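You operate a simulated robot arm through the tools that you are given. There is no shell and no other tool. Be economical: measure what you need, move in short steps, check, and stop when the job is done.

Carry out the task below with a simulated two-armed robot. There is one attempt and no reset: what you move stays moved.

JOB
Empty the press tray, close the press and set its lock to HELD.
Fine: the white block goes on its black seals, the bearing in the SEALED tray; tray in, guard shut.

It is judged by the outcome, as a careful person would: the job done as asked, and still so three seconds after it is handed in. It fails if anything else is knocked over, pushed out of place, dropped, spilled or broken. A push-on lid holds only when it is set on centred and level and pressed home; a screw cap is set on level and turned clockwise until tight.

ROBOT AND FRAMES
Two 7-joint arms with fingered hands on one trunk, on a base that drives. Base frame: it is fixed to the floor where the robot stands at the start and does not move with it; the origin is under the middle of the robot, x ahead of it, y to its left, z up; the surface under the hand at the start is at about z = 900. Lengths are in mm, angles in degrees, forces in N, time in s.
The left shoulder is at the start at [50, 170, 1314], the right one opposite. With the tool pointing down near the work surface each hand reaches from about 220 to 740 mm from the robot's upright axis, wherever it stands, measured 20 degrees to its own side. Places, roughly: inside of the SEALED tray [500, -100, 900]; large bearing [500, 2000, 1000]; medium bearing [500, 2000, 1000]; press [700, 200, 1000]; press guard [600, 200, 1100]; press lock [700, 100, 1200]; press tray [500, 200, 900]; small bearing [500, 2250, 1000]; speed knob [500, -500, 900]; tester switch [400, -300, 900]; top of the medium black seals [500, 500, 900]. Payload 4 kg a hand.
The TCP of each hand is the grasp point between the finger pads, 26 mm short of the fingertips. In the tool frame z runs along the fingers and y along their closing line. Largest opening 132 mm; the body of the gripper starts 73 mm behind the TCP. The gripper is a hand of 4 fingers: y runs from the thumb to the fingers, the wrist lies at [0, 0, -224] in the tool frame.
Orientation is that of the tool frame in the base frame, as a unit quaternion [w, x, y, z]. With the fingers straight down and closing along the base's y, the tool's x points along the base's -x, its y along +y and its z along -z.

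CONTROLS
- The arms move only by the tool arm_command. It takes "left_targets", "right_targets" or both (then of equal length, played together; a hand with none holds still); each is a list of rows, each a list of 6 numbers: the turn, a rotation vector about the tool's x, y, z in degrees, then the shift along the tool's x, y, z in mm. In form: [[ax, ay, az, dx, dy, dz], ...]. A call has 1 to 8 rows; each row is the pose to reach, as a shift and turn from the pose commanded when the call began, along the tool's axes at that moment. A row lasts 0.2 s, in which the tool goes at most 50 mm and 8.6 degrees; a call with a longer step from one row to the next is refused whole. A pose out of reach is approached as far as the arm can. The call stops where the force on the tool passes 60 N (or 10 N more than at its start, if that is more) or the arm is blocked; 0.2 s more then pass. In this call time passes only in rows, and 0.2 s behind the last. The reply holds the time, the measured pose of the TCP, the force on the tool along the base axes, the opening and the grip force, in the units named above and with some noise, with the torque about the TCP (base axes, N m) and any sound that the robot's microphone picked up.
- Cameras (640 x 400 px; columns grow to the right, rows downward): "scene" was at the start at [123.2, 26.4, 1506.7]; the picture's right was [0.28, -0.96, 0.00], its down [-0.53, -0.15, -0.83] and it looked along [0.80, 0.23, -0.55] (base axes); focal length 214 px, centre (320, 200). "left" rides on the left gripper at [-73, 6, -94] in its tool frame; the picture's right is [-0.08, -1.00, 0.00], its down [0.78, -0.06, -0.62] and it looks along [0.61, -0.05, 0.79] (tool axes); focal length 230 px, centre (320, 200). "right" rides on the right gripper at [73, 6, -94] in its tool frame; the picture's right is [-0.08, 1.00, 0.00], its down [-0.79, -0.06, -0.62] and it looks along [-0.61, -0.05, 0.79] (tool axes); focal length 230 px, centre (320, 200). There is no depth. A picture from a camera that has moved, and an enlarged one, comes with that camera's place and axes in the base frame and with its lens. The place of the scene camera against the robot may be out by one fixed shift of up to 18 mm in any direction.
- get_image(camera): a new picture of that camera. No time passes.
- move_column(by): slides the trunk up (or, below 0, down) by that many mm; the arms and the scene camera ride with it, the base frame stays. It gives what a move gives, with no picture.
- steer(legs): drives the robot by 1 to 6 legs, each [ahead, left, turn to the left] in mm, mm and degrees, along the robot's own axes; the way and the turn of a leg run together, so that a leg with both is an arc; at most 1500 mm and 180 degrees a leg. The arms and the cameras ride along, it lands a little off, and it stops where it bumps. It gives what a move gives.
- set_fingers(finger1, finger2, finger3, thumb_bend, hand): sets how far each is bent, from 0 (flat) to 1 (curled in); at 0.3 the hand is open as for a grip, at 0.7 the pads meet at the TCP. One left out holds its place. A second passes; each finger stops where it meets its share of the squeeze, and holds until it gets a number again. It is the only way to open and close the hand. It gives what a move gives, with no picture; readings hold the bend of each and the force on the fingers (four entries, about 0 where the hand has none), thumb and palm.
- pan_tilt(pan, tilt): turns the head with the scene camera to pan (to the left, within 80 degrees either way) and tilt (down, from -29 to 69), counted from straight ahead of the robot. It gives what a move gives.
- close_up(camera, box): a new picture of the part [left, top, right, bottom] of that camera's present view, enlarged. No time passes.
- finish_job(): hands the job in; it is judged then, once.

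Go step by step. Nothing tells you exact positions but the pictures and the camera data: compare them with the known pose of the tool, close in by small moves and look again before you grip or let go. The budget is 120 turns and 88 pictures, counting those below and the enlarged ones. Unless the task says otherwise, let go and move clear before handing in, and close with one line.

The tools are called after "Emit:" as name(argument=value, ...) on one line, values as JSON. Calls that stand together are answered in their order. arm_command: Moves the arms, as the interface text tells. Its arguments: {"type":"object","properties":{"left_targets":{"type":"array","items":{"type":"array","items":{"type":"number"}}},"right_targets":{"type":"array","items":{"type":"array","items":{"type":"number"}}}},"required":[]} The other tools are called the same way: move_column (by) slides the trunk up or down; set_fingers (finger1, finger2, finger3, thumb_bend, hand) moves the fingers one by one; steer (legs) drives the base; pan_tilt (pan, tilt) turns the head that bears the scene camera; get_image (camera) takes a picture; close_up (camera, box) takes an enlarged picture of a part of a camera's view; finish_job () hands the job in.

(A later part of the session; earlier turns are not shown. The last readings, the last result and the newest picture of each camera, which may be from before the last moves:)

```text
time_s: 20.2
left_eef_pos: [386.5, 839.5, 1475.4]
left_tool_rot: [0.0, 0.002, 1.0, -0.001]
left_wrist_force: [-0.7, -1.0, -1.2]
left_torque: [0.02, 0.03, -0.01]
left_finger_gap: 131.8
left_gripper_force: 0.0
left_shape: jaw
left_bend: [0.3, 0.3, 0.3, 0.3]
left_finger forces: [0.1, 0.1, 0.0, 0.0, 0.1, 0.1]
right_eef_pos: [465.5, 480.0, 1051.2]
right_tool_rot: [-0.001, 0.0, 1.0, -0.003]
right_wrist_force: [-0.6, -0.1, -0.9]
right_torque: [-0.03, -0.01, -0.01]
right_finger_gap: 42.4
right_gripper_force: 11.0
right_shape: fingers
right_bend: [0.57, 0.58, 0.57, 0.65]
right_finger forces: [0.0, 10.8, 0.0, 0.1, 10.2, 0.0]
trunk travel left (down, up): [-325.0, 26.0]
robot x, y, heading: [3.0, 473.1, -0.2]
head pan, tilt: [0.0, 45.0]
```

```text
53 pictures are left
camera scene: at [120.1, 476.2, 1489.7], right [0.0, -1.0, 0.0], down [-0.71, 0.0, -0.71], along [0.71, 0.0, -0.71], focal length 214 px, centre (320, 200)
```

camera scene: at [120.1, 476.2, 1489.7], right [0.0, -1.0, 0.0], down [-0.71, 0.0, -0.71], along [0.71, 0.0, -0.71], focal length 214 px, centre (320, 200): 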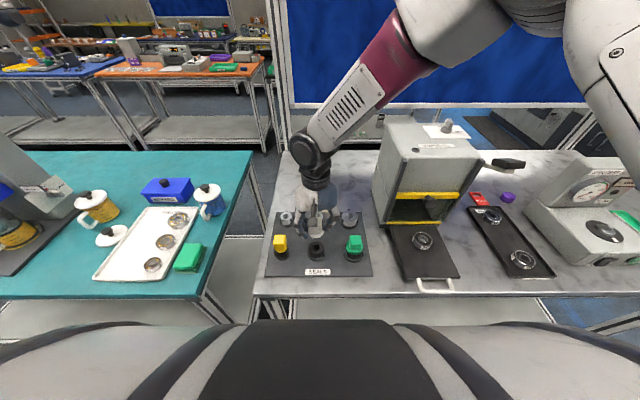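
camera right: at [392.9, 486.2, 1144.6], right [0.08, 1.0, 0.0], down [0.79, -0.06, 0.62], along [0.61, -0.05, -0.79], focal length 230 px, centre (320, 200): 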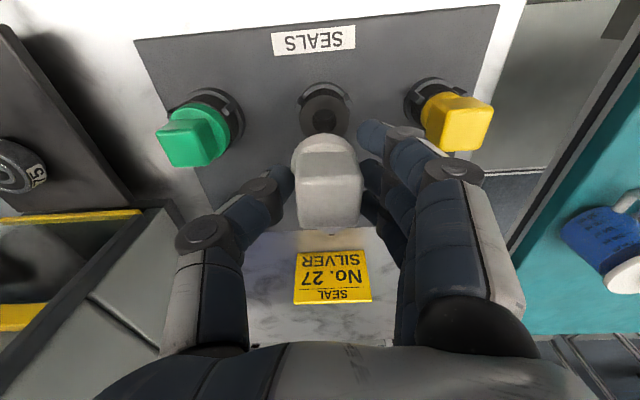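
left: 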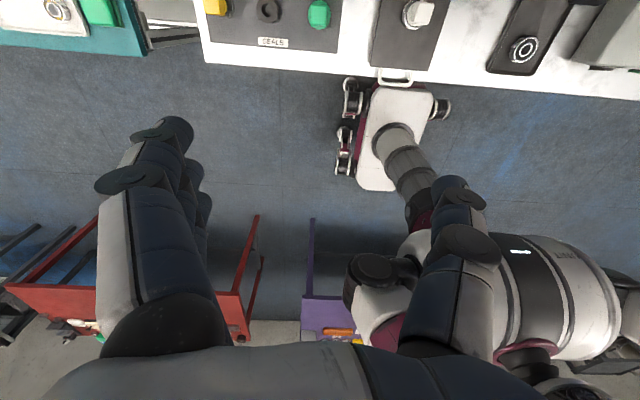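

Close-ups to compare the block's axis with the black ring.

Emit:
close_up(camera="right", box=[260, 65, 388, 145])

Emit:
close_up(camera="scene", box=[276, 215, 356, 265])

```text
5.00 times, centred on (324, 105) of right
camera zoom: at [392.9, 486.2, 1144.6], right [0.08, 1.0, 0.0], down [0.79, -0.06, 0.62], along [0.61, -0.05, -0.79], focal length 1150 px, centre (300, 675)
```

zoom: 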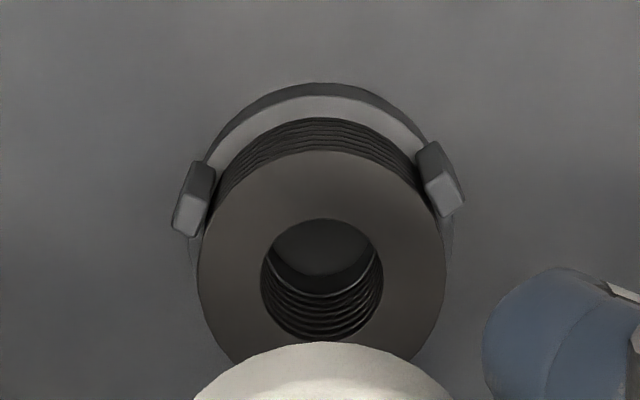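

```text
8.00 times, centred on (316, 240) of scene
camera zoom: at [120.1, 476.2, 1489.7], right [0.0, -1.0, 0.0], down [-0.71, 0.0, -0.71], along [0.71, 0.0, -0.71], focal length 1716 px, centre (352, -120)
```

zoom: 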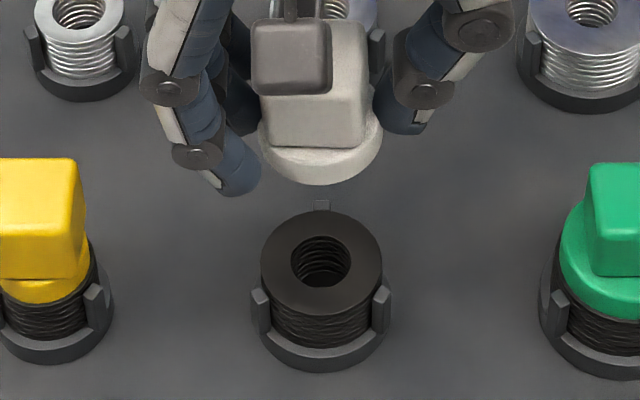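

The block needs to come about 5 mm toward the robot and ~1 mm left. I'll correct, lower and look again.

Emit:
arm_command(right_targets=[[0, 0, 0, 5, 1, 0], [0, 0, 0, 5, 1, 28]])

Emit:
close_up(camera="scene", box=[284, 220, 348, 260])

Emit:
close_up(camera="right", box=[240, 70, 400, 170])

```text
time_s: 20.8
left_eef_pos: [385.0, 840.4, 1473.4]
left_tool_rot: [0.0, 0.002, 1.0, 0.0]
left_wrist_force: [-0.6, -0.2, 0.3]
left_torque: [-0.01, -0.01, -0.03]
left_finger_gap: 132.0
left_gripper_force: 0.2
left_shape: jaw
left_bend: [0.3, 0.3, 0.3, 0.3]
left_finger forces: [0.0, 0.0, 0.0, 0.0, 0.1, 0.0]
right_eef_pos: [458.8, 482.5, 1023.4]
right_tool_rot: [-0.001, 0.0, 1.0, -0.003]
right_wrist_force: [-0.2, 0.9, -0.6]
right_torque: [-0.02, 0.02, 0.01]
right_finger_gap: 42.6
right_gripper_force: 9.7
right_shape: fingers
right_bend: [0.57, 0.58, 0.57, 0.65]
right_finger forces: [0.1, 10.7, 0.0, 0.0, 10.3, 0.0]
trunk travel left (down, up): [-325.0, 26.0]
robot x, y, heading: [-0.2, 474.6, -0.3]
head pan, tilt: [0.0, 45.0]
```

```text
10.00 times, centred on (316, 240) of scene
camera zoom: at [120.5, 476.5, 1489.6], right [0.0, -1.0, 0.0], down [-0.71, 0.0, -0.71], along [0.71, 0.0, -0.71], focal length 2145 px, centre (360, -200)
```

zoom: 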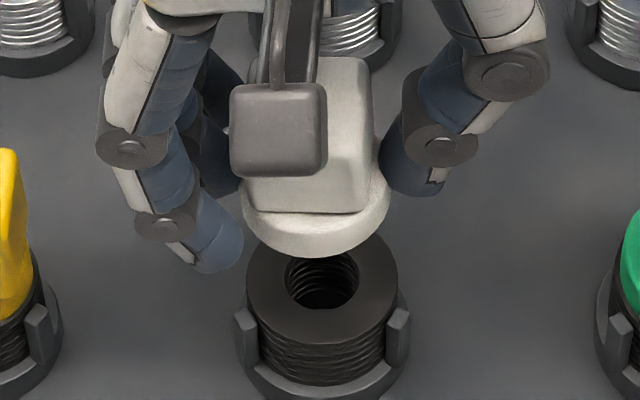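

```text
4.00 times, centred on (320, 120) of right
camera zoom: at [388.1, 488.2, 1117.1], right [0.08, 1.0, 0.0], down [0.79, -0.06, 0.61], along [0.61, -0.05, -0.79], focal length 920 px, centre (320, 520)
```

zoom: 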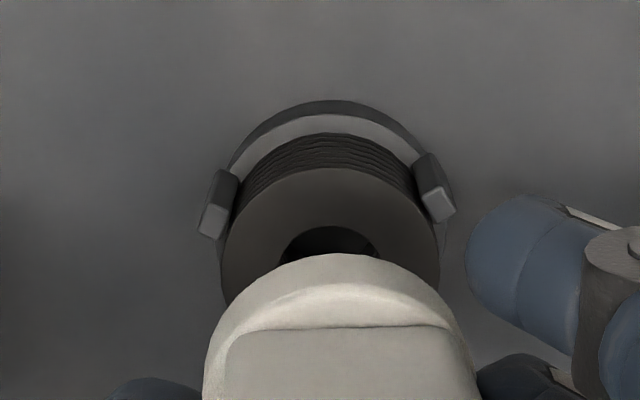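

Close: about 2 mm back and 1.3 mm right to go. I'll correct and lower in small steps, watching the force.

Emit:
arm_command(right_targets=[[0, 0, 0, 2, -1.3, 0], [0, 0, 0, 2, -1.3, 10]])

Emit:
close_up(camera="scene", box=[284, 220, 348, 260])

Emit:
pan_tilt(pan=0, tilt=45)

```text
time_s: 21.4
left_eef_pos: [383.7, 840.2, 1473.4]
left_tool_rot: [-0.001, 0.002, 1.0, -0.001]
left_wrist_force: [-0.3, -0.2, -0.4]
left_torque: [-0.02, 0.0, 0.01]
left_finger_gap: 132.0
left_gripper_force: 0.0
left_shape: jaw
left_bend: [0.3, 0.3, 0.3, 0.3]
left_finger forces: [0.0, 0.0, 0.1, 0.1, 0.0, 0.1]
right_eef_pos: [458.6, 480.1, 1012.8]
right_tool_rot: [-0.001, 0.0, 1.0, -0.002]
right_wrist_force: [0.5, -0.3, -0.2]
right_torque: [0.0, 0.01, 0.0]
right_finger_gap: 42.6
right_gripper_force: 10.5
right_shape: fingers
right_bend: [0.57, 0.58, 0.57, 0.65]
right_finger forces: [0.1, 10.8, 0.0, 0.0, 10.2, 0.1]
trunk travel left (down, up): [-325.0, 26.0]
robot x, y, heading: [-1.0, 473.8, -0.3]
head pan, tilt: [0.0, 45.0]
```

```text
10.00 times, centred on (316, 240) of scene
camera zoom: at [119.9, 476.4, 1489.7], right [0.0, -1.0, 0.0], down [-0.71, 0.0, -0.71], along [0.71, 0.0, -0.71], focal length 2145 px, centre (360, -200)
```

zoom: 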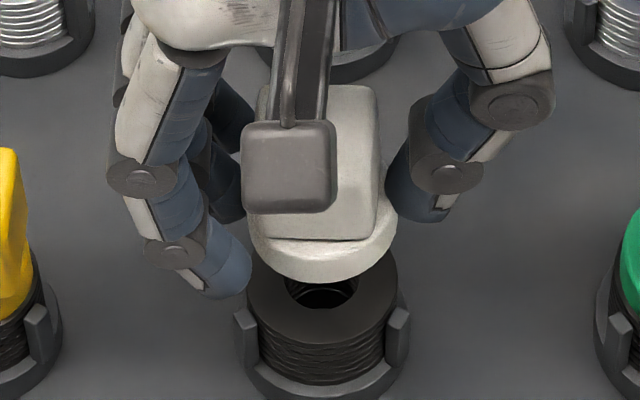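

```text
time_s: 22.0
left_eef_pos: [384.4, 840.2, 1473.6]
left_tool_rot: [0.0, 0.003, 1.0, 0.001]
left_wrist_force: [-0.1, 0.1, -0.4]
left_torque: [0.01, 0.03, 0.02]
left_finger_gap: 131.9
left_gripper_force: 0.0
left_shape: jaw
left_bend: [0.3, 0.3, 0.3, 0.3]
left_finger forces: [0.0, 0.0, 0.0, 0.0, 0.0, 0.0]
right_eef_pos: [457.6, 480.5, 1012.6]
right_tool_rot: [-0.001, 0.0, 1.0, -0.002]
right_wrist_force: [0.0, 0.6, 0.0]
right_torque: [-0.02, -0.02, -0.02]
right_finger_gap: 42.4
right_gripper_force: 10.4
right_shape: fingers
right_bend: [0.57, 0.58, 0.57, 0.65]
right_finger forces: [0.0, 10.8, 0.0, 0.0, 10.2, 0.0]
trunk travel left (down, up): [-325.0, 26.0]
robot x, y, heading: [0.9, 477.1, -0.4]
head pan, tilt: [0.0, 45.0]
```

Lateral alignment looks within 1 mm. I'll lower another 12 mm and look.

Emit:
arm_command(right_targets=[[0, 0, 0, 0, 0.5, 6], [0, 0, 0, 0, 0.5, 12]])

Emit:
close_up(camera="scene", box=[284, 220, 348, 260])

Emit:
close_up(camera="right", box=[240, 80, 400, 180])

```text
time_s: 22.6
left_eef_pos: [384.8, 838.7, 1474.1]
left_tool_rot: [0.0, 0.003, 1.0, -0.001]
left_wrist_force: [-0.9, 0.3, -0.2]
left_torque: [0.01, -0.04, -0.01]
left_finger_gap: 131.9
left_gripper_force: 0.0
left_shape: jaw
left_bend: [0.3, 0.3, 0.3, 0.3]
left_finger forces: [0.1, 0.1, 0.0, 0.0, 0.0, 0.0]
right_eef_pos: [458.1, 481.7, 1000.6]
right_tool_rot: [-0.001, 0.0, 1.0, -0.002]
right_wrist_force: [0.0, 0.4, -1.1]
right_torque: [-0.02, -0.01, -0.02]
right_finger_gap: 42.2
right_gripper_force: 10.7
right_shape: fingers
right_bend: [0.57, 0.58, 0.57, 0.65]
right_finger forces: [0.0, 10.6, 0.0, 0.0, 10.2, 0.1]
trunk travel left (down, up): [-325.0, 26.0]
robot x, y, heading: [0.2, 469.2, -0.2]
head pan, tilt: [0.0, 45.0]
```

```text
10.00 times, centred on (316, 240) of scene
camera zoom: at [119.8, 476.3, 1489.7], right [0.0, -1.0, 0.0], down [-0.71, 0.0, -0.71], along [0.71, 0.0, -0.71], focal length 2145 px, centre (360, -200)
```

zoom: 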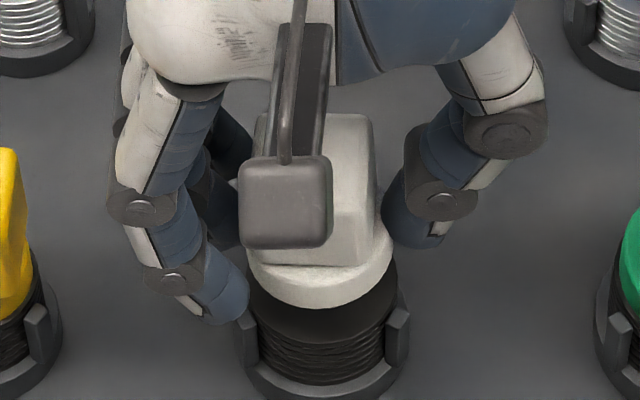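

```text
4.00 times, centred on (320, 130) of right
camera zoom: at [386.3, 487.2, 1094.5], right [0.08, 1.0, 0.0], down [0.79, -0.06, 0.62], along [0.61, -0.05, -0.79], focal length 920 px, centre (320, 480)
```

zoom: 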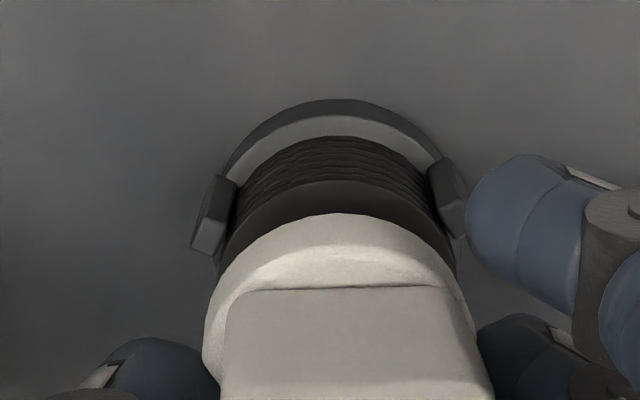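

Aligned in both views. Lowering the last ~12 mm in 3 mm steps.

Emit:
arm_command(right_targets=[[0, 0, 0, 0.7, 0.3, 3], [0, 0, 0, 0.7, 0.3, 6], [0, 0, 0, 0.7, 0.3, 9]])

Emit:
close_up(camera="scene", box=[284, 220, 348, 260])

```text
time_s: 23.4
left_eef_pos: [384.6, 839.3, 1473.5]
left_tool_rot: [0.0, 0.003, 1.0, 0.0]
left_wrist_force: [-1.0, -0.4, -0.4]
left_torque: [0.02, 0.0, -0.01]
left_finger_gap: 131.7
left_gripper_force: 0.0
left_shape: jaw
left_bend: [0.3, 0.3, 0.3, 0.3]
left_finger forces: [0.1, 0.1, 0.0, 0.0, 0.1, 0.1]
right_eef_pos: [457.7, 482.2, 991.1]
right_tool_rot: [-0.001, 0.0, 1.0, -0.002]
right_wrist_force: [-0.1, -0.2, 0.2]
right_torque: [0.02, 0.04, 0.01]
right_finger_gap: 42.3
right_gripper_force: 10.5
right_shape: fingers
right_bend: [0.57, 0.58, 0.57, 0.65]
right_finger forces: [0.0, 10.6, 0.0, 0.1, 10.3, 0.0]
trunk travel left (down, up): [-325.0, 26.0]
robot x, y, heading: [-0.1, 477.6, -0.4]
head pan, tilt: [0.0, 45.0]
```

```text
10.00 times, centred on (316, 240) of scene
camera zoom: at [119.8, 476.3, 1489.7], right [0.0, -1.0, 0.0], down [-0.71, 0.0, -0.71], along [0.71, 0.0, -0.71], focal length 2145 px, centre (360, -200)
```

zoom: 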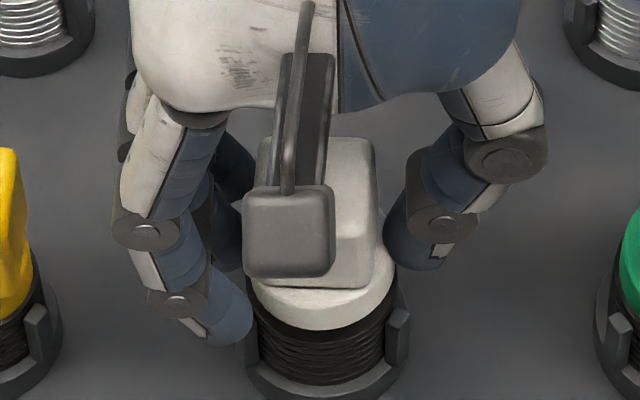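

No resistance; the stem is going in. A few mm further.

Emit:
arm_command(right_targets=[[0, 0, 0, 0, 0, 2], [0, 0, 0, 0, 0, 4], [0, 0, 0, 0, 0, 6]])

Emit:
close_up(camera="scene", box=[284, 220, 348, 260])

```text
time_s: 24.2
left_eef_pos: [384.4, 840.0, 1474.6]
left_tool_rot: [0.0, 0.003, 1.0, 0.0]
left_wrist_force: [-0.1, -0.1, 0.4]
left_torque: [0.04, 0.01, -0.03]
left_finger_gap: 131.8
left_gripper_force: 0.0
left_shape: jaw
left_bend: [0.3, 0.3, 0.3, 0.3]
left_finger forces: [0.1, 0.0, 0.0, 0.0, 0.0, 0.0]
right_eef_pos: [456.8, 481.6, 985.3]
right_tool_rot: [0.0, 0.0, 1.0, -0.002]
right_wrist_force: [0.4, -0.5, -0.5]
right_torque: [0.01, 0.04, -0.01]
right_finger_gap: 42.4
right_gripper_force: 10.5
right_shape: fingers
right_bend: [0.57, 0.58, 0.57, 0.65]
right_finger forces: [0.0, 10.7, 0.0, 0.1, 10.1, 0.0]
trunk travel left (down, up): [-325.0, 26.0]
robot x, y, heading: [2.3, 475.8, -0.1]
head pan, tilt: [0.0, 45.0]
```

```text
10.00 times, centred on (316, 240) of scene
camera zoom: at [119.7, 476.3, 1489.7], right [0.0, -1.0, 0.0], down [-0.71, 0.0, -0.71], along [0.71, 0.0, -0.71], focal length 2145 px, centre (360, -200)
```

zoom: 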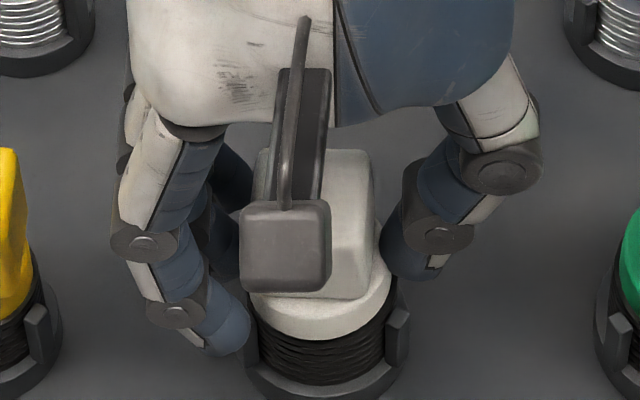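

Emit:
arm_command(right_targets=[[0, 0, 0, 0, 0, 1], [0, 0, 0, 0, 0, 2], [0, 0, 0, 0, 0, 3]])

Emit:
get_image(camera="right")

Emit:
close_up(camera="scene", box=[284, 220, 348, 260])

```text
time_s: 25.0
left_eef_pos: [383.8, 839.4, 1475.0]
left_tool_rot: [0.0, 0.003, 1.0, 0.0]
left_wrist_force: [-0.3, -0.4, 0.3]
left_torque: [0.0, -0.02, -0.01]
left_finger_gap: 131.5
left_gripper_force: 0.1
left_shape: jaw
left_bend: [0.3, 0.3, 0.3, 0.3]
left_finger forces: [0.1, 0.0, 0.0, 0.0, 0.1, 0.1]
right_eef_pos: [458.6, 481.8, 982.9]
right_tool_rot: [-0.001, 0.0, 1.0, -0.002]
right_wrist_force: [-0.1, 0.8, -0.9]
right_torque: [-0.01, 0.02, -0.01]
right_finger_gap: 42.3
right_gripper_force: 10.4
right_shape: fingers
right_bend: [0.57, 0.58, 0.57, 0.65]
right_finger forces: [0.1, 10.8, 0.0, 0.0, 10.3, 0.0]
trunk travel left (down, up): [-325.0, 26.0]
robot x, y, heading: [5.0, 474.8, -0.2]
head pan, tilt: [0.0, 45.0]
```

```text
43 pictures are left
camera right: at [386.2, 487.2, 1076.4], right [0.08, 1.0, 0.0], down [0.79, -0.06, 0.62], along [0.61, -0.05, -0.79], focal length 230 px, centre (320, 200)
```

right: 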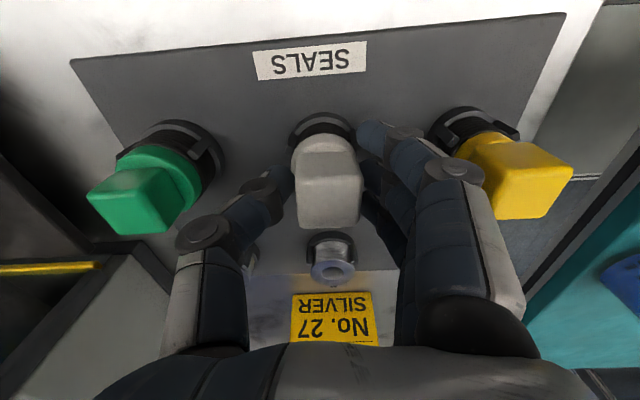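

```text
10.00 times, centred on (316, 240) of scene
camera zoom: at [119.7, 476.2, 1489.7], right [0.0, -1.0, 0.0], down [-0.71, 0.0, -0.71], along [0.71, 0.0, -0.71], focal length 2145 px, centre (360, -200)
```

zoom: 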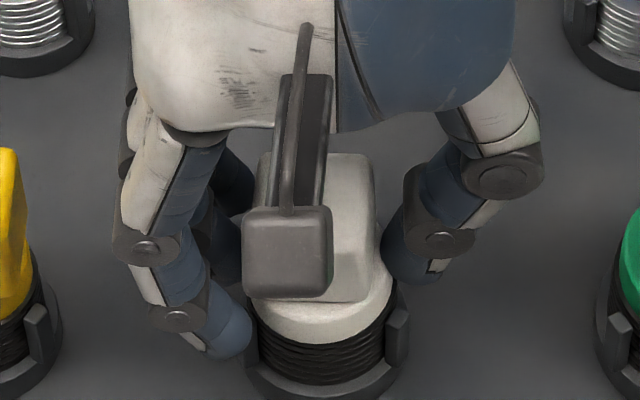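

Emit:
arm_command(right_targets=[[0, 0, 0, 0, 0, 1], [0, 0, 0, 0, 0, 2], [0, 0, 0, 0, 0, 3]])

```text
time_s: 25.8
left_eef_pos: [384.0, 839.1, 1474.1]
left_tool_rot: [0.0, 0.002, 1.0, 0.0]
left_wrist_force: [0.2, -0.2, 0.0]
left_torque: [0.02, 0.02, -0.03]
left_finger_gap: 131.8
left_gripper_force: 0.0
left_shape: jaw
left_bend: [0.3, 0.3, 0.3, 0.3]
left_finger forces: [0.0, 0.0, 0.0, 0.0, 0.0, 0.0]
right_eef_pos: [459.5, 480.6, 981.4]
right_tool_rot: [-0.001, 0.001, 1.0, -0.002]
right_wrist_force: [0.2, 0.0, -1.1]
right_torque: [0.01, -0.01, -0.03]
right_finger_gap: 42.5
right_gripper_force: 10.5
right_shape: fingers
right_bend: [0.57, 0.58, 0.57, 0.65]
right_finger forces: [0.0, 10.5, 0.0, 0.0, 10.3, 0.0]
trunk travel left (down, up): [-325.0, 26.0]
robot x, y, heading: [-0.4, 474.9, -0.5]
head pan, tilt: [0.0, 45.0]
```

Emit:
arm_command(right_targets=[[0, 0, 0, 0, 0, 1], [0, 0, 0, 0, 0, 2], [0, 0, 0, 0, 0, 3]])

Emit:
close_up(camera="scene", box=[284, 220, 348, 260])

```text
time_s: 26.6
left_eef_pos: [385.6, 839.9, 1474.9]
left_tool_rot: [0.001, 0.002, 1.0, 0.0]
left_wrist_force: [0.4, 0.3, 0.2]
left_torque: [0.0, -0.02, -0.01]
left_finger_gap: 131.7
left_gripper_force: 0.0
left_shape: jaw
left_bend: [0.3, 0.3, 0.3, 0.3]
left_finger forces: [0.0, 0.0, 0.0, 0.1, 0.0, 0.0]
right_eef_pos: [459.2, 479.9, 978.0]
right_tool_rot: [-0.001, 0.005, 1.0, 0.0]
right_wrist_force: [-0.2, 0.3, -1.1]
right_torque: [-0.02, 0.0, 0.02]
right_finger_gap: 42.4
right_gripper_force: 10.9
right_shape: fingers
right_bend: [0.57, 0.58, 0.57, 0.65]
right_finger forces: [0.0, 10.6, 0.0, 0.0, 10.3, 0.0]
trunk travel left (down, up): [-325.0, 26.0]
robot x, y, heading: [1.3, 474.8, -0.2]
head pan, tilt: [0.0, 45.0]
```

```text
10.00 times, centred on (316, 240) of scene
camera zoom: at [119.7, 476.3, 1489.7], right [0.0, -1.0, 0.0], down [-0.71, 0.0, -0.71], along [0.71, 0.0, -0.71], focal length 2145 px, centre (360, -200)
```

zoom: 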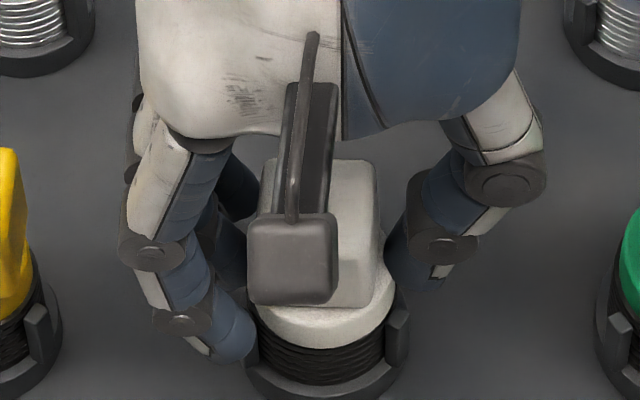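

Emit:
close_up(camera="right", box=[256, 90, 384, 170])

Emit:
close_up(camera="scene", box=[304, 235, 336, 255])

```text
5.00 times, centred on (320, 130) of right
camera zoom: at [387.4, 486.2, 1071.8], right [0.08, 1.0, 0.0], down [0.79, -0.07, 0.62], along [0.61, -0.05, -0.79], focal length 1150 px, centre (320, 550)
```

zoom: 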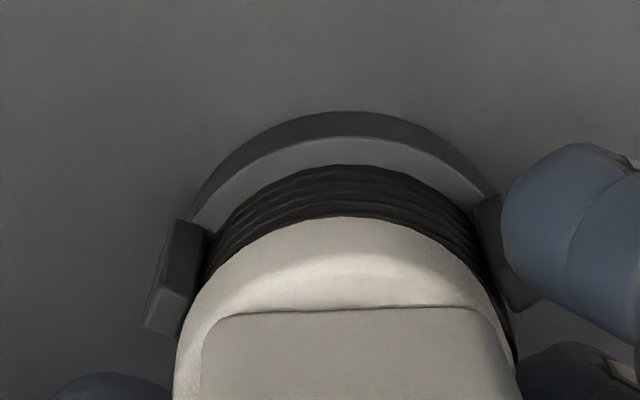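

```text
16.00 times, centred on (320, 245) of scene
camera zoom: at [119.7, 476.3, 1489.7], right [0.0, -1.0, 0.0], down [-0.71, 0.0, -0.71], along [0.71, 0.0, -0.71], focal length 3432 px, centre (320, -520)
```

zoom: 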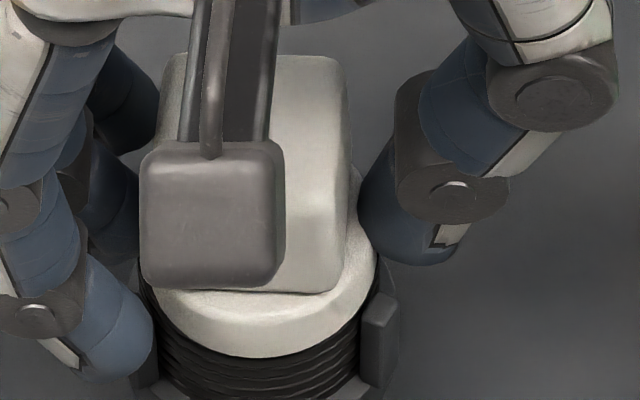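

The flange looks almost flush on the ring. Continuing in 1 mm steps until I feel contact.

Emit:
arm_command(right_targets=[[0, 0, 0, 0, 0.5, 1.5], [0, 0, 0, 0, 0.5, 3], [0, 0, 0, 0, 0.5, 4.5]])

Emit:
close_up(camera="scene", box=[292, 225, 340, 255])

```text
time_s: 27.4
left_eef_pos: [383.9, 839.8, 1474.3]
left_tool_rot: [0.0, 0.002, 1.0, 0.0]
left_wrist_force: [0.5, 0.4, 0.2]
left_torque: [0.02, -0.01, 0.01]
left_finger_gap: 131.8
left_gripper_force: 0.0
left_shape: jaw
left_bend: [0.3, 0.3, 0.3, 0.3]
left_finger forces: [0.0, 0.0, 0.0, 0.1, 0.0, 0.0]
right_eef_pos: [460.3, 481.1, 974.0]
right_tool_rot: [0.001, 0.006, 1.0, 0.002]
right_wrist_force: [-0.9, -0.1, 6.3]
right_torque: [0.16, 0.04, 0.03]
right_finger_gap: 42.0
right_gripper_force: 11.0
right_shape: fingers
right_bend: [0.57, 0.58, 0.57, 0.66]
right_finger forces: [0.0, 11.3, 0.0, 0.0, 10.7, 0.0]
trunk travel left (down, up): [-325.0, 26.0]
robot x, y, heading: [1.6, 478.8, -0.5]
head pan, tilt: [0.0, 45.0]
```

```text
13.33 times, centred on (316, 240) of scene
camera zoom: at [119.1, 476.3, 1489.8], right [0.0, -1.0, 0.0], down [-0.71, 0.0, -0.71], along [0.71, 0.0, -0.71], focal length 2860 px, centre (373, -333)
```

zoom: 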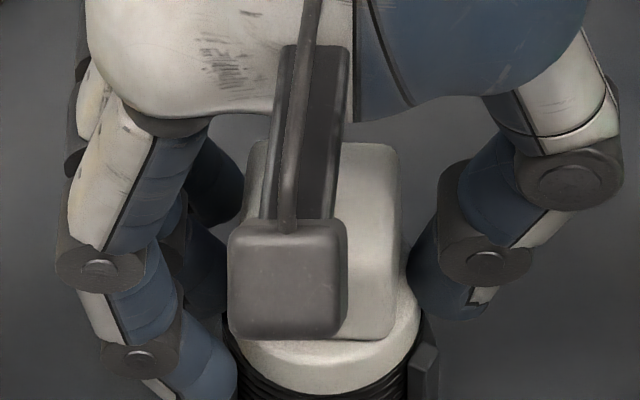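

Contact felt (≈6 N): the block is seated. Releasing and rising straight up.

Emit:
set_fingers(hand="right", finger1=0.47, finger2=0.47, finger3=0.47, thumb_bend=0.47)

Emit:
arm_command(right_targets=[[0, 0, 0, 0, -2, -15], [0, 0, 0, 0, -2, -40], [0, 0, 0, 0, -2, -80], [0, 0, 0, 0, -2, -125]])

Emit:
close_up(camera="scene", box=[268, 205, 364, 265])

Emit:
get_image(camera="right")

```text
time_s: 28.4
left_eef_pos: [383.9, 838.9, 1472.8]
left_tool_rot: [0.0, 0.003, 1.0, 0.0]
left_wrist_force: [0.2, -0.3, 0.5]
left_torque: [-0.02, 0.01, 0.0]
left_finger_gap: 131.8
left_gripper_force: 0.1
left_shape: jaw
left_bend: [0.3, 0.3, 0.3, 0.3]
left_finger forces: [0.0, 0.0, 0.0, 0.1, 0.0, 0.0]
right_eef_pos: [460.6, 479.0, 972.3]
right_tool_rot: [-0.002, 0.006, 1.0, 0.001]
right_wrist_force: [-0.2, -0.9, 0.1]
right_torque: [-0.01, 0.03, 0.02]
right_finger_gap: 79.8
right_gripper_force: 0.1
right_shape: fingers
right_bend: [0.47, 0.47, 0.47, 0.47]
right_finger forces: [0.0, 0.1, 0.0, 0.0, 0.0, 0.1]
trunk travel left (down, up): [-325.0, 26.0]
robot x, y, heading: [-2.4, 475.5, -0.3]
head pan, tilt: [0.0, 45.0]
```

```text
time_s: 29.4
left_eef_pos: [383.1, 839.6, 1474.4]
left_tool_rot: [0.0, 0.003, 1.0, 0.0]
left_wrist_force: [0.0, -0.1, 0.2]
left_torque: [-0.01, -0.01, 0.0]
left_finger_gap: 131.7
left_gripper_force: 0.1
left_shape: jaw
left_bend: [0.3, 0.3, 0.3, 0.3]
left_finger forces: [0.1, 0.0, 0.0, 0.0, 0.1, 0.1]
right_eef_pos: [457.5, 481.3, 1097.0]
right_tool_rot: [-0.001, 0.0, 1.0, -0.003]
right_wrist_force: [-0.7, 0.1, 0.9]
right_torque: [0.04, -0.01, 0.05]
right_finger_gap: 79.6
right_gripper_force: 0.1
right_shape: fingers
right_bend: [0.47, 0.47, 0.47, 0.47]
right_finger forces: [0.0, 0.0, 0.1, 0.0, 0.1, 0.1]
trunk travel left (down, up): [-325.0, 26.0]
robot x, y, heading: [-0.9, 475.0, -0.5]
head pan, tilt: [0.0, 45.0]
```

```text
6.67 times, centred on (316, 235) of scene
camera zoom: at [118.7, 476.3, 1489.8], right [0.0, -1.0, 0.0], down [-0.71, 0.0, -0.71], along [0.71, 0.0, -0.71], focal length 1430 px, centre (347, -33)
```

zoom: 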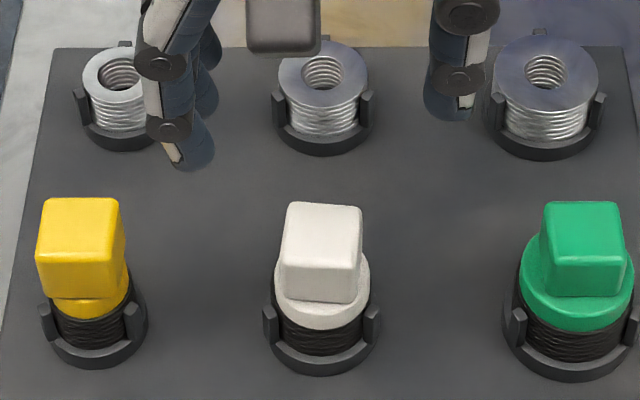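

```text
36 pictures are left
camera right: at [385.9, 488.4, 1190.9], right [0.08, 1.0, -0.01], down [0.79, -0.06, 0.62], along [0.61, -0.05, -0.79], focal length 230 px, centre (320, 200)
```

right: 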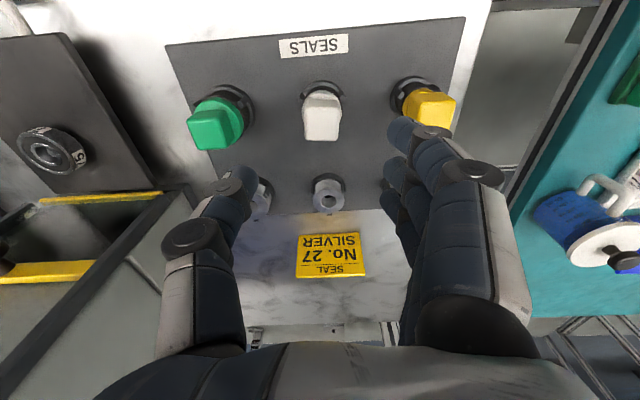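

The block sits squarely on the black seals. Next, drive right so that the right hand can take the bearing and reach the SEALED tray.

Emit:
steer(legs=[[0, -320, 0]])

Emit:
get_image(camera="right")

```text
time_s: 32.8
left_eef_pos: [384.3, 515.5, 1475.1]
left_tool_rot: [0.0, 0.007, 1.0, 0.0]
left_wrist_force: [-0.1, 0.7, 0.3]
left_torque: [0.01, -0.03, -0.01]
left_finger_gap: 132.0
left_gripper_force: 0.1
left_shape: jaw
left_bend: [0.3, 0.3, 0.3, 0.3]
left_finger forces: [0.0, 0.0, 0.0, 0.1, 0.0, 0.0]
right_eef_pos: [455.8, 159.0, 1096.4]
right_tool_rot: [-0.001, 0.003, 1.0, -0.002]
right_wrist_force: [0.2, -1.1, -0.2]
right_torque: [-0.03, 0.0, -0.01]
right_finger_gap: 79.9
right_gripper_force: 0.1
right_shape: fingers
right_bend: [0.47, 0.47, 0.47, 0.47]
right_finger forces: [0.0, 0.0, 0.0, 0.0, 0.0, 0.0]
trunk travel left (down, up): [-325.0, 26.0]
robot x, y, heading: [-2.1, 156.8, -0.6]
head pan, tilt: [0.0, 45.0]
```

```text
35 pictures are left
camera right: at [384.4, 165.2, 1190.3], right [0.08, 1.0, 0.0], down [0.79, -0.06, 0.62], along [0.61, -0.06, -0.79], focal length 230 px, centre (320, 200)
```

right: 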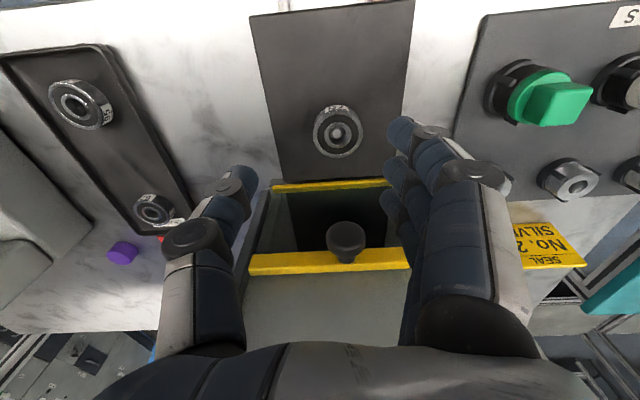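

The bearing centre is at about (481, 173). Moving over it and down.

Emit:
arm_command(right_targets=[[0, 0, 0, -25, 13.5, 0], [0, 0, 0, -25, 13.5, 45], [0, 0, 0, -25, 13.5, 90], [0, 0, 0, -25, 13.5, 105]])

Emit:
get_image(camera="right")

```text
time_s: 33.8
left_eef_pos: [384.2, 516.6, 1475.2]
left_tool_rot: [0.0, 0.005, 1.0, 0.0]
left_wrist_force: [0.0, 0.5, 0.7]
left_torque: [-0.01, 0.0, 0.02]
left_finger_gap: 131.7
left_gripper_force: 0.0
left_shape: jaw
left_bend: [0.3, 0.3, 0.3, 0.3]
left_finger forces: [0.1, 0.1, 0.1, 0.0, 0.0, 0.1]
right_eef_pos: [484.8, 169.3, 994.7]
right_tool_rot: [0.001, 0.008, 1.0, 0.002]
right_wrist_force: [-0.1, 0.7, 0.0]
right_torque: [-0.01, 0.01, 0.01]
right_finger_gap: 80.0
right_gripper_force: 0.1
right_shape: fingers
right_bend: [0.47, 0.47, 0.47, 0.47]
right_finger forces: [0.1, 0.1, 0.0, 0.1, 0.1, 0.0]
trunk travel left (down, up): [-325.0, 26.0]
robot x, y, heading: [0.3, 157.8, -0.6]
head pan, tilt: [0.0, 45.0]
```

```text
34 pictures are left
camera right: at [412.3, 175.7, 1088.8], right [0.09, 1.0, 0.0], down [0.78, -0.08, 0.62], along [0.62, -0.06, -0.79], focal length 230 px, centre (320, 200)
```

right: 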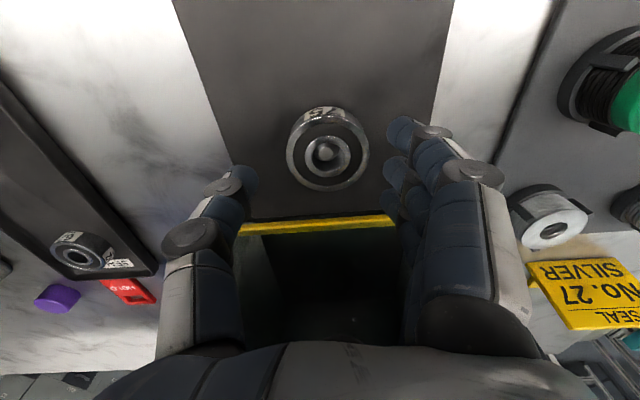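

Shifting 4 mm left, 2 mm back, and lowering so the pads flank the bearing.

Emit:
arm_command(right_targets=[[0, 0, 0, 2, 4, 0], [0, 0, 0, 2, 4, 20], [0, 0, 0, 2, 4, 38]])

Emit:
get_image(camera="right")

```text
time_s: 34.6
left_eef_pos: [377.2, 517.2, 1474.2]
left_tool_rot: [0.002, 0.006, 1.0, 0.0]
left_wrist_force: [0.2, 0.3, -0.9]
left_torque: [0.01, 0.01, 0.01]
left_finger_gap: 131.7
left_gripper_force: 0.0
left_shape: jaw
left_bend: [0.3, 0.3, 0.3, 0.3]
left_finger forces: [0.1, 0.0, 0.0, 0.0, 0.1, 0.0]
right_eef_pos: [486.0, 167.3, 971.5]
right_tool_rot: [0.001, 0.025, 1.0, 0.011]
right_wrist_force: [-29.8, 0.8, 21.5]
right_torque: [-0.02, -3.7, -0.01]
right_finger_gap: 79.7
right_gripper_force: 18.1
right_shape: fingers
right_bend: [0.47, 0.47, 0.47, 0.47]
right_finger forces: [0.0, 0.1, 0.0, 0.0, 0.1, 35.8]
trunk travel left (down, up): [-325.0, 26.0]
robot x, y, heading: [-4.1, 156.2, -0.8]
head pan, tilt: [0.0, 45.0]
stopped in row 3 (right hand): the force on the tool passed its limit at 107 N (the readings are from after the stop); the commanded pose is now the measured one
```

```text
33 pictures are left
camera right: at [413.9, 174.5, 1064.1], right [0.13, 0.99, 0.02], down [0.78, -0.11, 0.62], along [0.62, -0.06, -0.79], focal length 230 px, centre (320, 200)
```

right: 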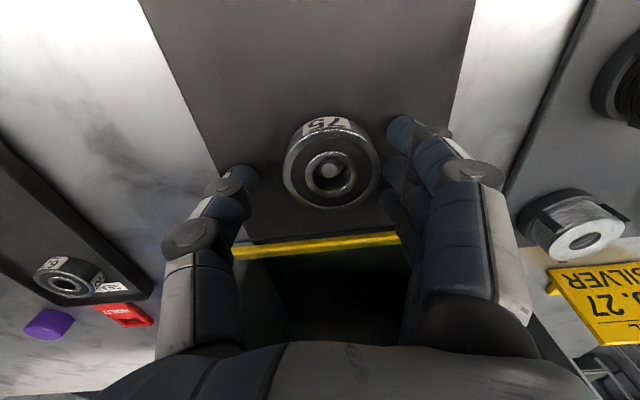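

The palm has met something, probably the guard knob. Backing straight up and looking.

Emit:
arm_command(right_targets=[[0, 0, 0, 0, 0, -15], [0, 0, 0, 4, 0, -30], [0, 0, 0, 20, 0, -70], [0, 0, 0, 40, 0, -110], [0, 0, 0, 60, -20, -150]])

Emit:
get_image(camera="right")

Emit:
get_image(camera="scene")

```text
time_s: 35.8
left_eef_pos: [383.8, 515.2, 1474.4]
left_tool_rot: [0.0, 0.006, 1.0, 0.0]
left_wrist_force: [-0.6, -0.7, 0.2]
left_torque: [-0.01, -0.01, -0.02]
left_finger_gap: 131.8
left_gripper_force: 0.0
left_shape: jaw
left_bend: [0.3, 0.3, 0.3, 0.3]
left_finger forces: [0.1, 0.0, 0.0, 0.0, 0.0, 0.0]
right_eef_pos: [427.3, 147.3, 1118.8]
right_tool_rot: [0.004, 0.022, 1.0, 0.01]
right_wrist_force: [-0.5, -0.4, 0.2]
right_torque: [0.0, 0.0, -0.01]
right_finger_gap: 79.7
right_gripper_force: 0.1
right_shape: fingers
right_bend: [0.47, 0.47, 0.47, 0.47]
right_finger forces: [0.1, 0.0, 0.0, 0.0, 0.1, 0.0]
trunk travel left (down, up): [-325.0, 26.0]
robot x, y, heading: [-2.5, 157.8, -0.7]
head pan, tilt: [0.0, 45.0]
```

```text
32 pictures are left
camera right: at [354.6, 153.1, 1211.9], right [0.12, 0.99, 0.02], down [0.78, -0.11, 0.62], along [0.62, -0.06, -0.78], focal length 230 px, centre (320, 200)
```

right: 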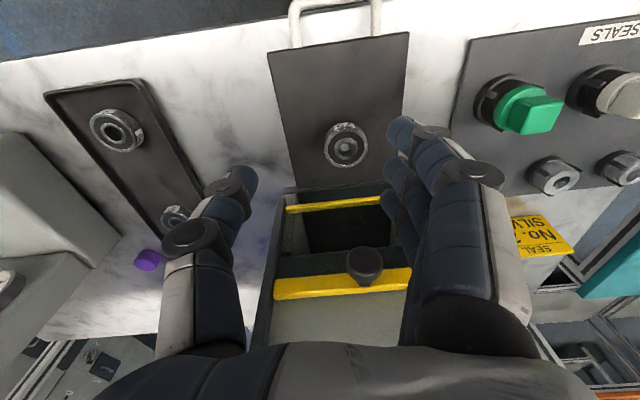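

```text
31 pictures are left
camera scene: at [115.4, 153.9, 1489.8], right [-0.01, -1.0, 0.0], down [-0.71, 0.01, -0.71], along [0.71, -0.01, -0.71], focal length 214 px, centre (320, 200)
```

scene: 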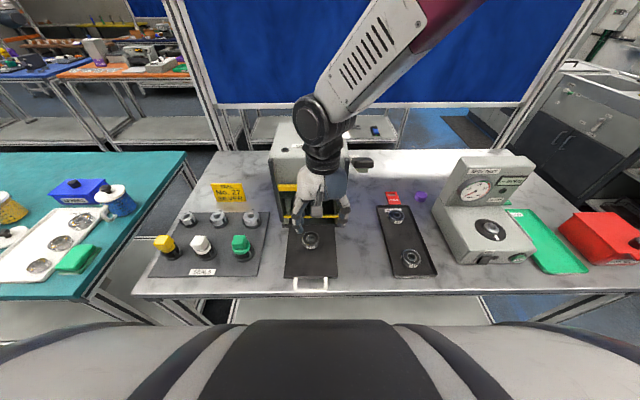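

The hand pushed against the guard's knob, which has slid partly down. The bearing hasn't moved. I'll re-level and approach with the hand tilted 20°, so the palm stays clear of the knob.

Emit:
arm_command(right_targets=[[0.4, -6.5, -0.8, -14, 8, 26], [0.8, -13, -1.6, -28, 17, 53], [1.1, -19.5, -2.5, -42, 25, 79]])

Emit:
get_image(camera="right")

Emit:
close_up(camera="scene", box=[250, 130, 410, 250])

```text
time_s: 36.8
left_eef_pos: [383.4, 516.0, 1473.0]
left_tool_rot: [-0.001, 0.006, 1.0, -0.001]
left_wrist_force: [-0.1, -0.1, -0.6]
left_torque: [0.02, 0.03, 0.0]
left_finger_gap: 131.6
left_gripper_force: 0.0
left_shape: jaw
left_bend: [0.3, 0.3, 0.3, 0.3]
left_finger forces: [0.0, 0.0, 0.0, 0.0, 0.0, 0.1]
right_eef_pos: [494.6, 161.6, 1064.1]
right_tool_rot: [0.178, 0.044, 0.983, 0.03]
right_wrist_force: [-0.4, -1.3, 0.3]
right_torque: [-0.03, -0.01, 0.01]
right_finger_gap: 80.1
right_gripper_force: 0.0
right_shape: fingers
right_bend: [0.47, 0.47, 0.47, 0.47]
right_finger forces: [0.1, 0.1, 0.0, 0.0, 0.0, 0.0]
trunk travel left (down, up): [-325.0, 26.0]
robot x, y, heading: [-3.8, 156.4, -0.6]
head pan, tilt: [0.0, 45.0]
stopped in row 3 (right hand): the arm was blocked; the commanded pose is now the measured one
```

```text
30 pictures are left
camera right: at [394.2, 170.8, 1127.4], right [0.15, 0.98, 0.1], down [0.51, -0.16, 0.84], along [0.85, -0.07, -0.53], focal length 230 px, centre (320, 200)
```

right: 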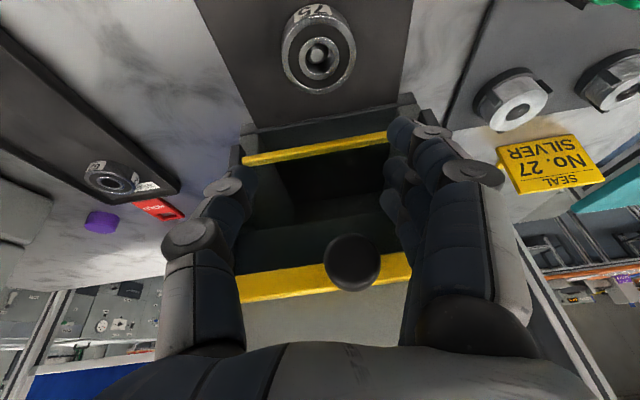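

```text
3.33 times, centred on (330, 190) of scene
camera zoom: at [115.5, 155.0, 1489.8], right [-0.01, -1.0, 0.0], down [-0.71, 0.01, -0.71], along [0.71, -0.01, -0.71], focal length 715 px, centre (287, 233)
```

zoom: 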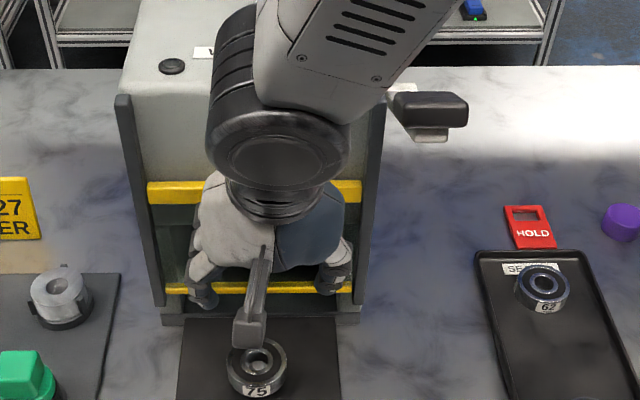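

The arm hit a joint limit here because it works too close to the robot's midline. I'll withdraw a bit and shift the base left, as in the first grasp.

Emit:
arm_command(right_targets=[[0, 0, 0, 0, 0, -40], [0, 0, 0, 40, 0, -60]])

Emit:
steer(legs=[[0, 140, 0.7]])

```text
time_s: 37.4
left_eef_pos: [382.9, 515.4, 1474.5]
left_tool_rot: [0.0, 0.007, 1.0, 0.002]
left_wrist_force: [1.2, 0.1, 0.0]
left_torque: [0.01, 0.02, 0.0]
left_finger_gap: 131.7
left_gripper_force: 0.0
left_shape: jaw
left_bend: [0.3, 0.3, 0.3, 0.3]
left_finger forces: [0.0, 0.0, 0.0, 0.0, 0.1, 0.1]
right_eef_pos: [438.1, 159.8, 1109.5]
right_tool_rot: [0.172, 0.057, 0.983, 0.042]
right_wrist_force: [0.3, 0.2, 1.5]
right_torque: [0.01, 0.0, 0.0]
right_finger_gap: 80.2
right_gripper_force: 0.1
right_shape: fingers
right_bend: [0.47, 0.47, 0.47, 0.47]
right_finger forces: [0.0, 0.0, 0.0, 0.0, 0.0, 0.1]
trunk travel left (down, up): [-325.0, 26.0]
robot x, y, heading: [-2.3, 156.1, -0.7]
head pan, tilt: [0.0, 45.0]
```

```text
time_s: 39.3
left_eef_pos: [381.2, 658.2, 1474.1]
left_tool_rot: [-0.001, 0.0, 1.0, 0.0]
left_wrist_force: [0.8, 0.8, -0.1]
left_torque: [-0.02, 0.0, 0.0]
left_finger_gap: 132.1
left_gripper_force: 0.2
left_shape: jaw
left_bend: [0.3, 0.3, 0.3, 0.3]
left_finger forces: [0.0, 0.0, 0.1, 0.1, 0.1, 0.0]
right_eef_pos: [440.4, 308.5, 1114.5]
right_tool_rot: [0.177, 0.047, 0.982, 0.046]
right_wrist_force: [-0.3, -0.1, 0.1]
right_torque: [0.0, 0.04, -0.02]
right_finger_gap: 79.9
right_gripper_force: 0.1
right_shape: fingers
right_bend: [0.47, 0.47, 0.47, 0.47]
right_finger forces: [0.0, 0.0, 0.1, 0.1, 0.0, 0.0]
trunk travel left (down, up): [-325.0, 26.0]
robot x, y, heading: [-2.0, 291.9, 0.1]
head pan, tilt: [0.0, 45.0]
```

Now re-level and move to hover above the bearing with the 20° tilt.

Emit:
arm_command(right_targets=[[2, 0.2, -3, -5, -40, 10], [4.25, 0.45, -6.2, -9, -80, 30], [4.25, 0.45, -6.2, -14, -112, 55], [4.25, 0.45, -6.2, -18.5, -140, 80.7]])

Emit:
get_image(camera="right")

```text
time_s: 40.3
left_eef_pos: [382.0, 657.3, 1473.4]
left_tool_rot: [-0.001, -0.001, 1.0, 0.0]
left_wrist_force: [0.7, 0.5, 0.5]
left_torque: [0.01, 0.05, 0.01]
left_finger_gap: 131.7
left_gripper_force: 0.1
left_shape: jaw
left_bend: [0.3, 0.3, 0.3, 0.3]
left_finger forces: [0.0, 0.0, 0.0, 0.0, 0.1, 0.1]
right_eef_pos: [486.5, 169.5, 1042.9]
right_tool_rot: [0.178, 0.03, 0.983, 0.03]
right_wrist_force: [0.5, -0.6, 0.1]
right_torque: [0.02, 0.0, 0.0]
right_finger_gap: 80.1
right_gripper_force: 0.0
right_shape: fingers
right_bend: [0.47, 0.47, 0.47, 0.47]
right_finger forces: [0.0, 0.0, 0.1, 0.0, 0.1, 0.1]
trunk travel left (down, up): [-325.0, 26.0]
robot x, y, heading: [-4.6, 291.7, 0.1]
head pan, tilt: [0.0, 45.0]
```

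```text
28 pictures are left
camera right: at [385.9, 175.1, 1105.5], right [0.12, 0.99, 0.1], down [0.51, -0.14, 0.85], along [0.85, -0.05, -0.52], focal length 230 px, centre (320, 200)
```

right: 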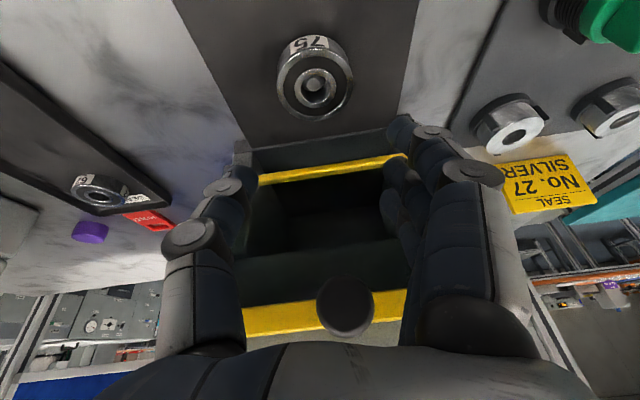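

The tilted pose was not fully reached because the arm is too folded. I'll back the base up 120 mm to straighten it and retry.

Emit:
steer(legs=[[-120, -10, 0]])

```text
time_s: 41.5
left_eef_pos: [259.3, 648.9, 1473.5]
left_tool_rot: [-0.001, 0.0, 1.0, 0.0]
left_wrist_force: [0.0, -0.7, -0.2]
left_torque: [0.0, 0.02, 0.01]
left_finger_gap: 131.7
left_gripper_force: 0.0
left_shape: jaw
left_bend: [0.3, 0.3, 0.3, 0.3]
left_finger forces: [0.1, 0.0, 0.1, 0.0, 0.0, 0.0]
right_eef_pos: [361.8, 155.6, 1037.3]
right_tool_rot: [0.174, 0.032, 0.984, 0.026]
right_wrist_force: [-0.3, 0.5, -0.5]
right_torque: [0.03, -0.01, -0.02]
right_finger_gap: 80.0
right_gripper_force: 0.0
right_shape: fingers
right_bend: [0.47, 0.47, 0.47, 0.47]
right_finger forces: [0.1, 0.1, 0.0, 0.0, 0.1, 0.0]
trunk travel left (down, up): [-325.0, 26.0]
robot x, y, heading: [-117.6, 284.3, -0.2]
head pan, tilt: [0.0, 45.0]
```

Emit:
arm_command(right_targets=[[0, 0, 0, -34, 3, 23], [0, 0, 0, -68, 6, 46], [0, 0, 0, -102.5, 8, 69]])

Emit:
get_image(camera="right")

```text
time_s: 42.3
left_eef_pos: [261.3, 648.0, 1473.0]
left_tool_rot: [-0.002, 0.001, 1.0, 0.0]
left_wrist_force: [0.2, -1.1, 0.0]
left_torque: [0.0, 0.04, -0.03]
left_finger_gap: 131.7
left_gripper_force: 0.1
left_shape: jaw
left_bend: [0.3, 0.3, 0.3, 0.3]
left_finger forces: [0.0, 0.0, 0.0, 0.0, 0.0, 0.1]
right_eef_pos: [481.5, 158.0, 1006.4]
right_tool_rot: [0.173, 0.032, 0.984, 0.027]
right_wrist_force: [0.2, -0.1, -0.5]
right_torque: [0.0, 0.03, -0.01]
right_finger_gap: 79.9
right_gripper_force: 0.0
right_shape: fingers
right_bend: [0.47, 0.47, 0.47, 0.47]
right_finger forces: [0.0, 0.0, 0.1, 0.0, 0.0, 0.0]
trunk travel left (down, up): [-325.0, 26.0]
robot x, y, heading: [-120.5, 285.0, 0.1]
head pan, tilt: [0.0, 45.0]
```

```text
27 pictures are left
camera right: at [383.2, 165.1, 1069.9], right [0.13, 0.99, 0.09], down [0.52, -0.14, 0.84], along [0.84, -0.06, -0.53], focal length 230 px, centre (320, 200)
```

right: 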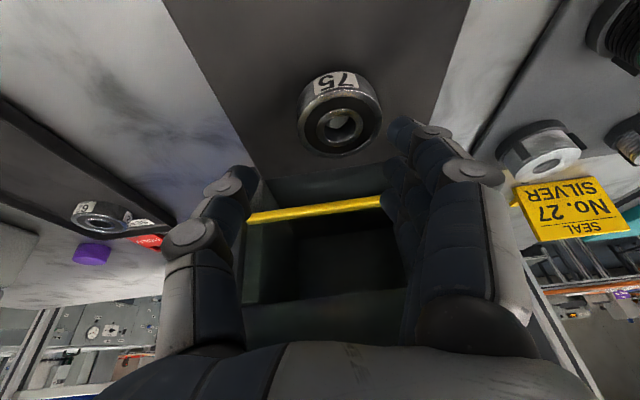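

Motion is exact now. Levelling the roll and yaw, and closing on the bearing.

Emit:
arm_command(right_targets=[[2.4, 0, -4.15, 9.6, 13.6, 0], [2.4, 0, -4.15, 9.6, 13.6, 19.8]])

Emit:
get_image(camera="right")

```text
time_s: 42.9
left_eef_pos: [261.1, 647.3, 1473.2]
left_tool_rot: [-0.001, 0.002, 1.0, 0.0]
left_wrist_force: [0.2, -0.3, -0.7]
left_torque: [0.0, -0.02, -0.02]
left_finger_gap: 131.8
left_gripper_force: 0.0
left_shape: jaw
left_bend: [0.3, 0.3, 0.3, 0.3]
left_finger forces: [0.0, 0.0, 0.0, 0.0, 0.1, 0.1]
right_eef_pos: [478.7, 174.2, 987.8]
right_tool_rot: [0.174, 0.0, 0.985, -0.001]
right_wrist_force: [0.2, 0.0, 0.6]
right_torque: [0.01, -0.01, 0.02]
right_finger_gap: 80.0
right_gripper_force: 0.1
right_shape: fingers
right_bend: [0.47, 0.47, 0.47, 0.47]
right_finger forces: [0.0, 0.1, 0.1, 0.1, 0.0, 0.0]
trunk travel left (down, up): [-325.0, 26.0]
robot x, y, heading: [-121.1, 282.3, -0.2]
head pan, tilt: [0.0, 45.0]
```

```text
26 pictures are left
camera right: at [380.4, 179.4, 1050.4], right [0.07, 1.0, 0.02], down [0.53, -0.06, 0.85], along [0.85, -0.05, -0.53], focal length 230 px, centre (320, 200)
```

right: 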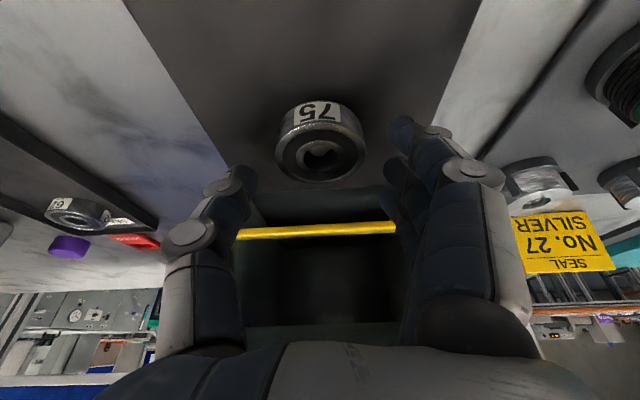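

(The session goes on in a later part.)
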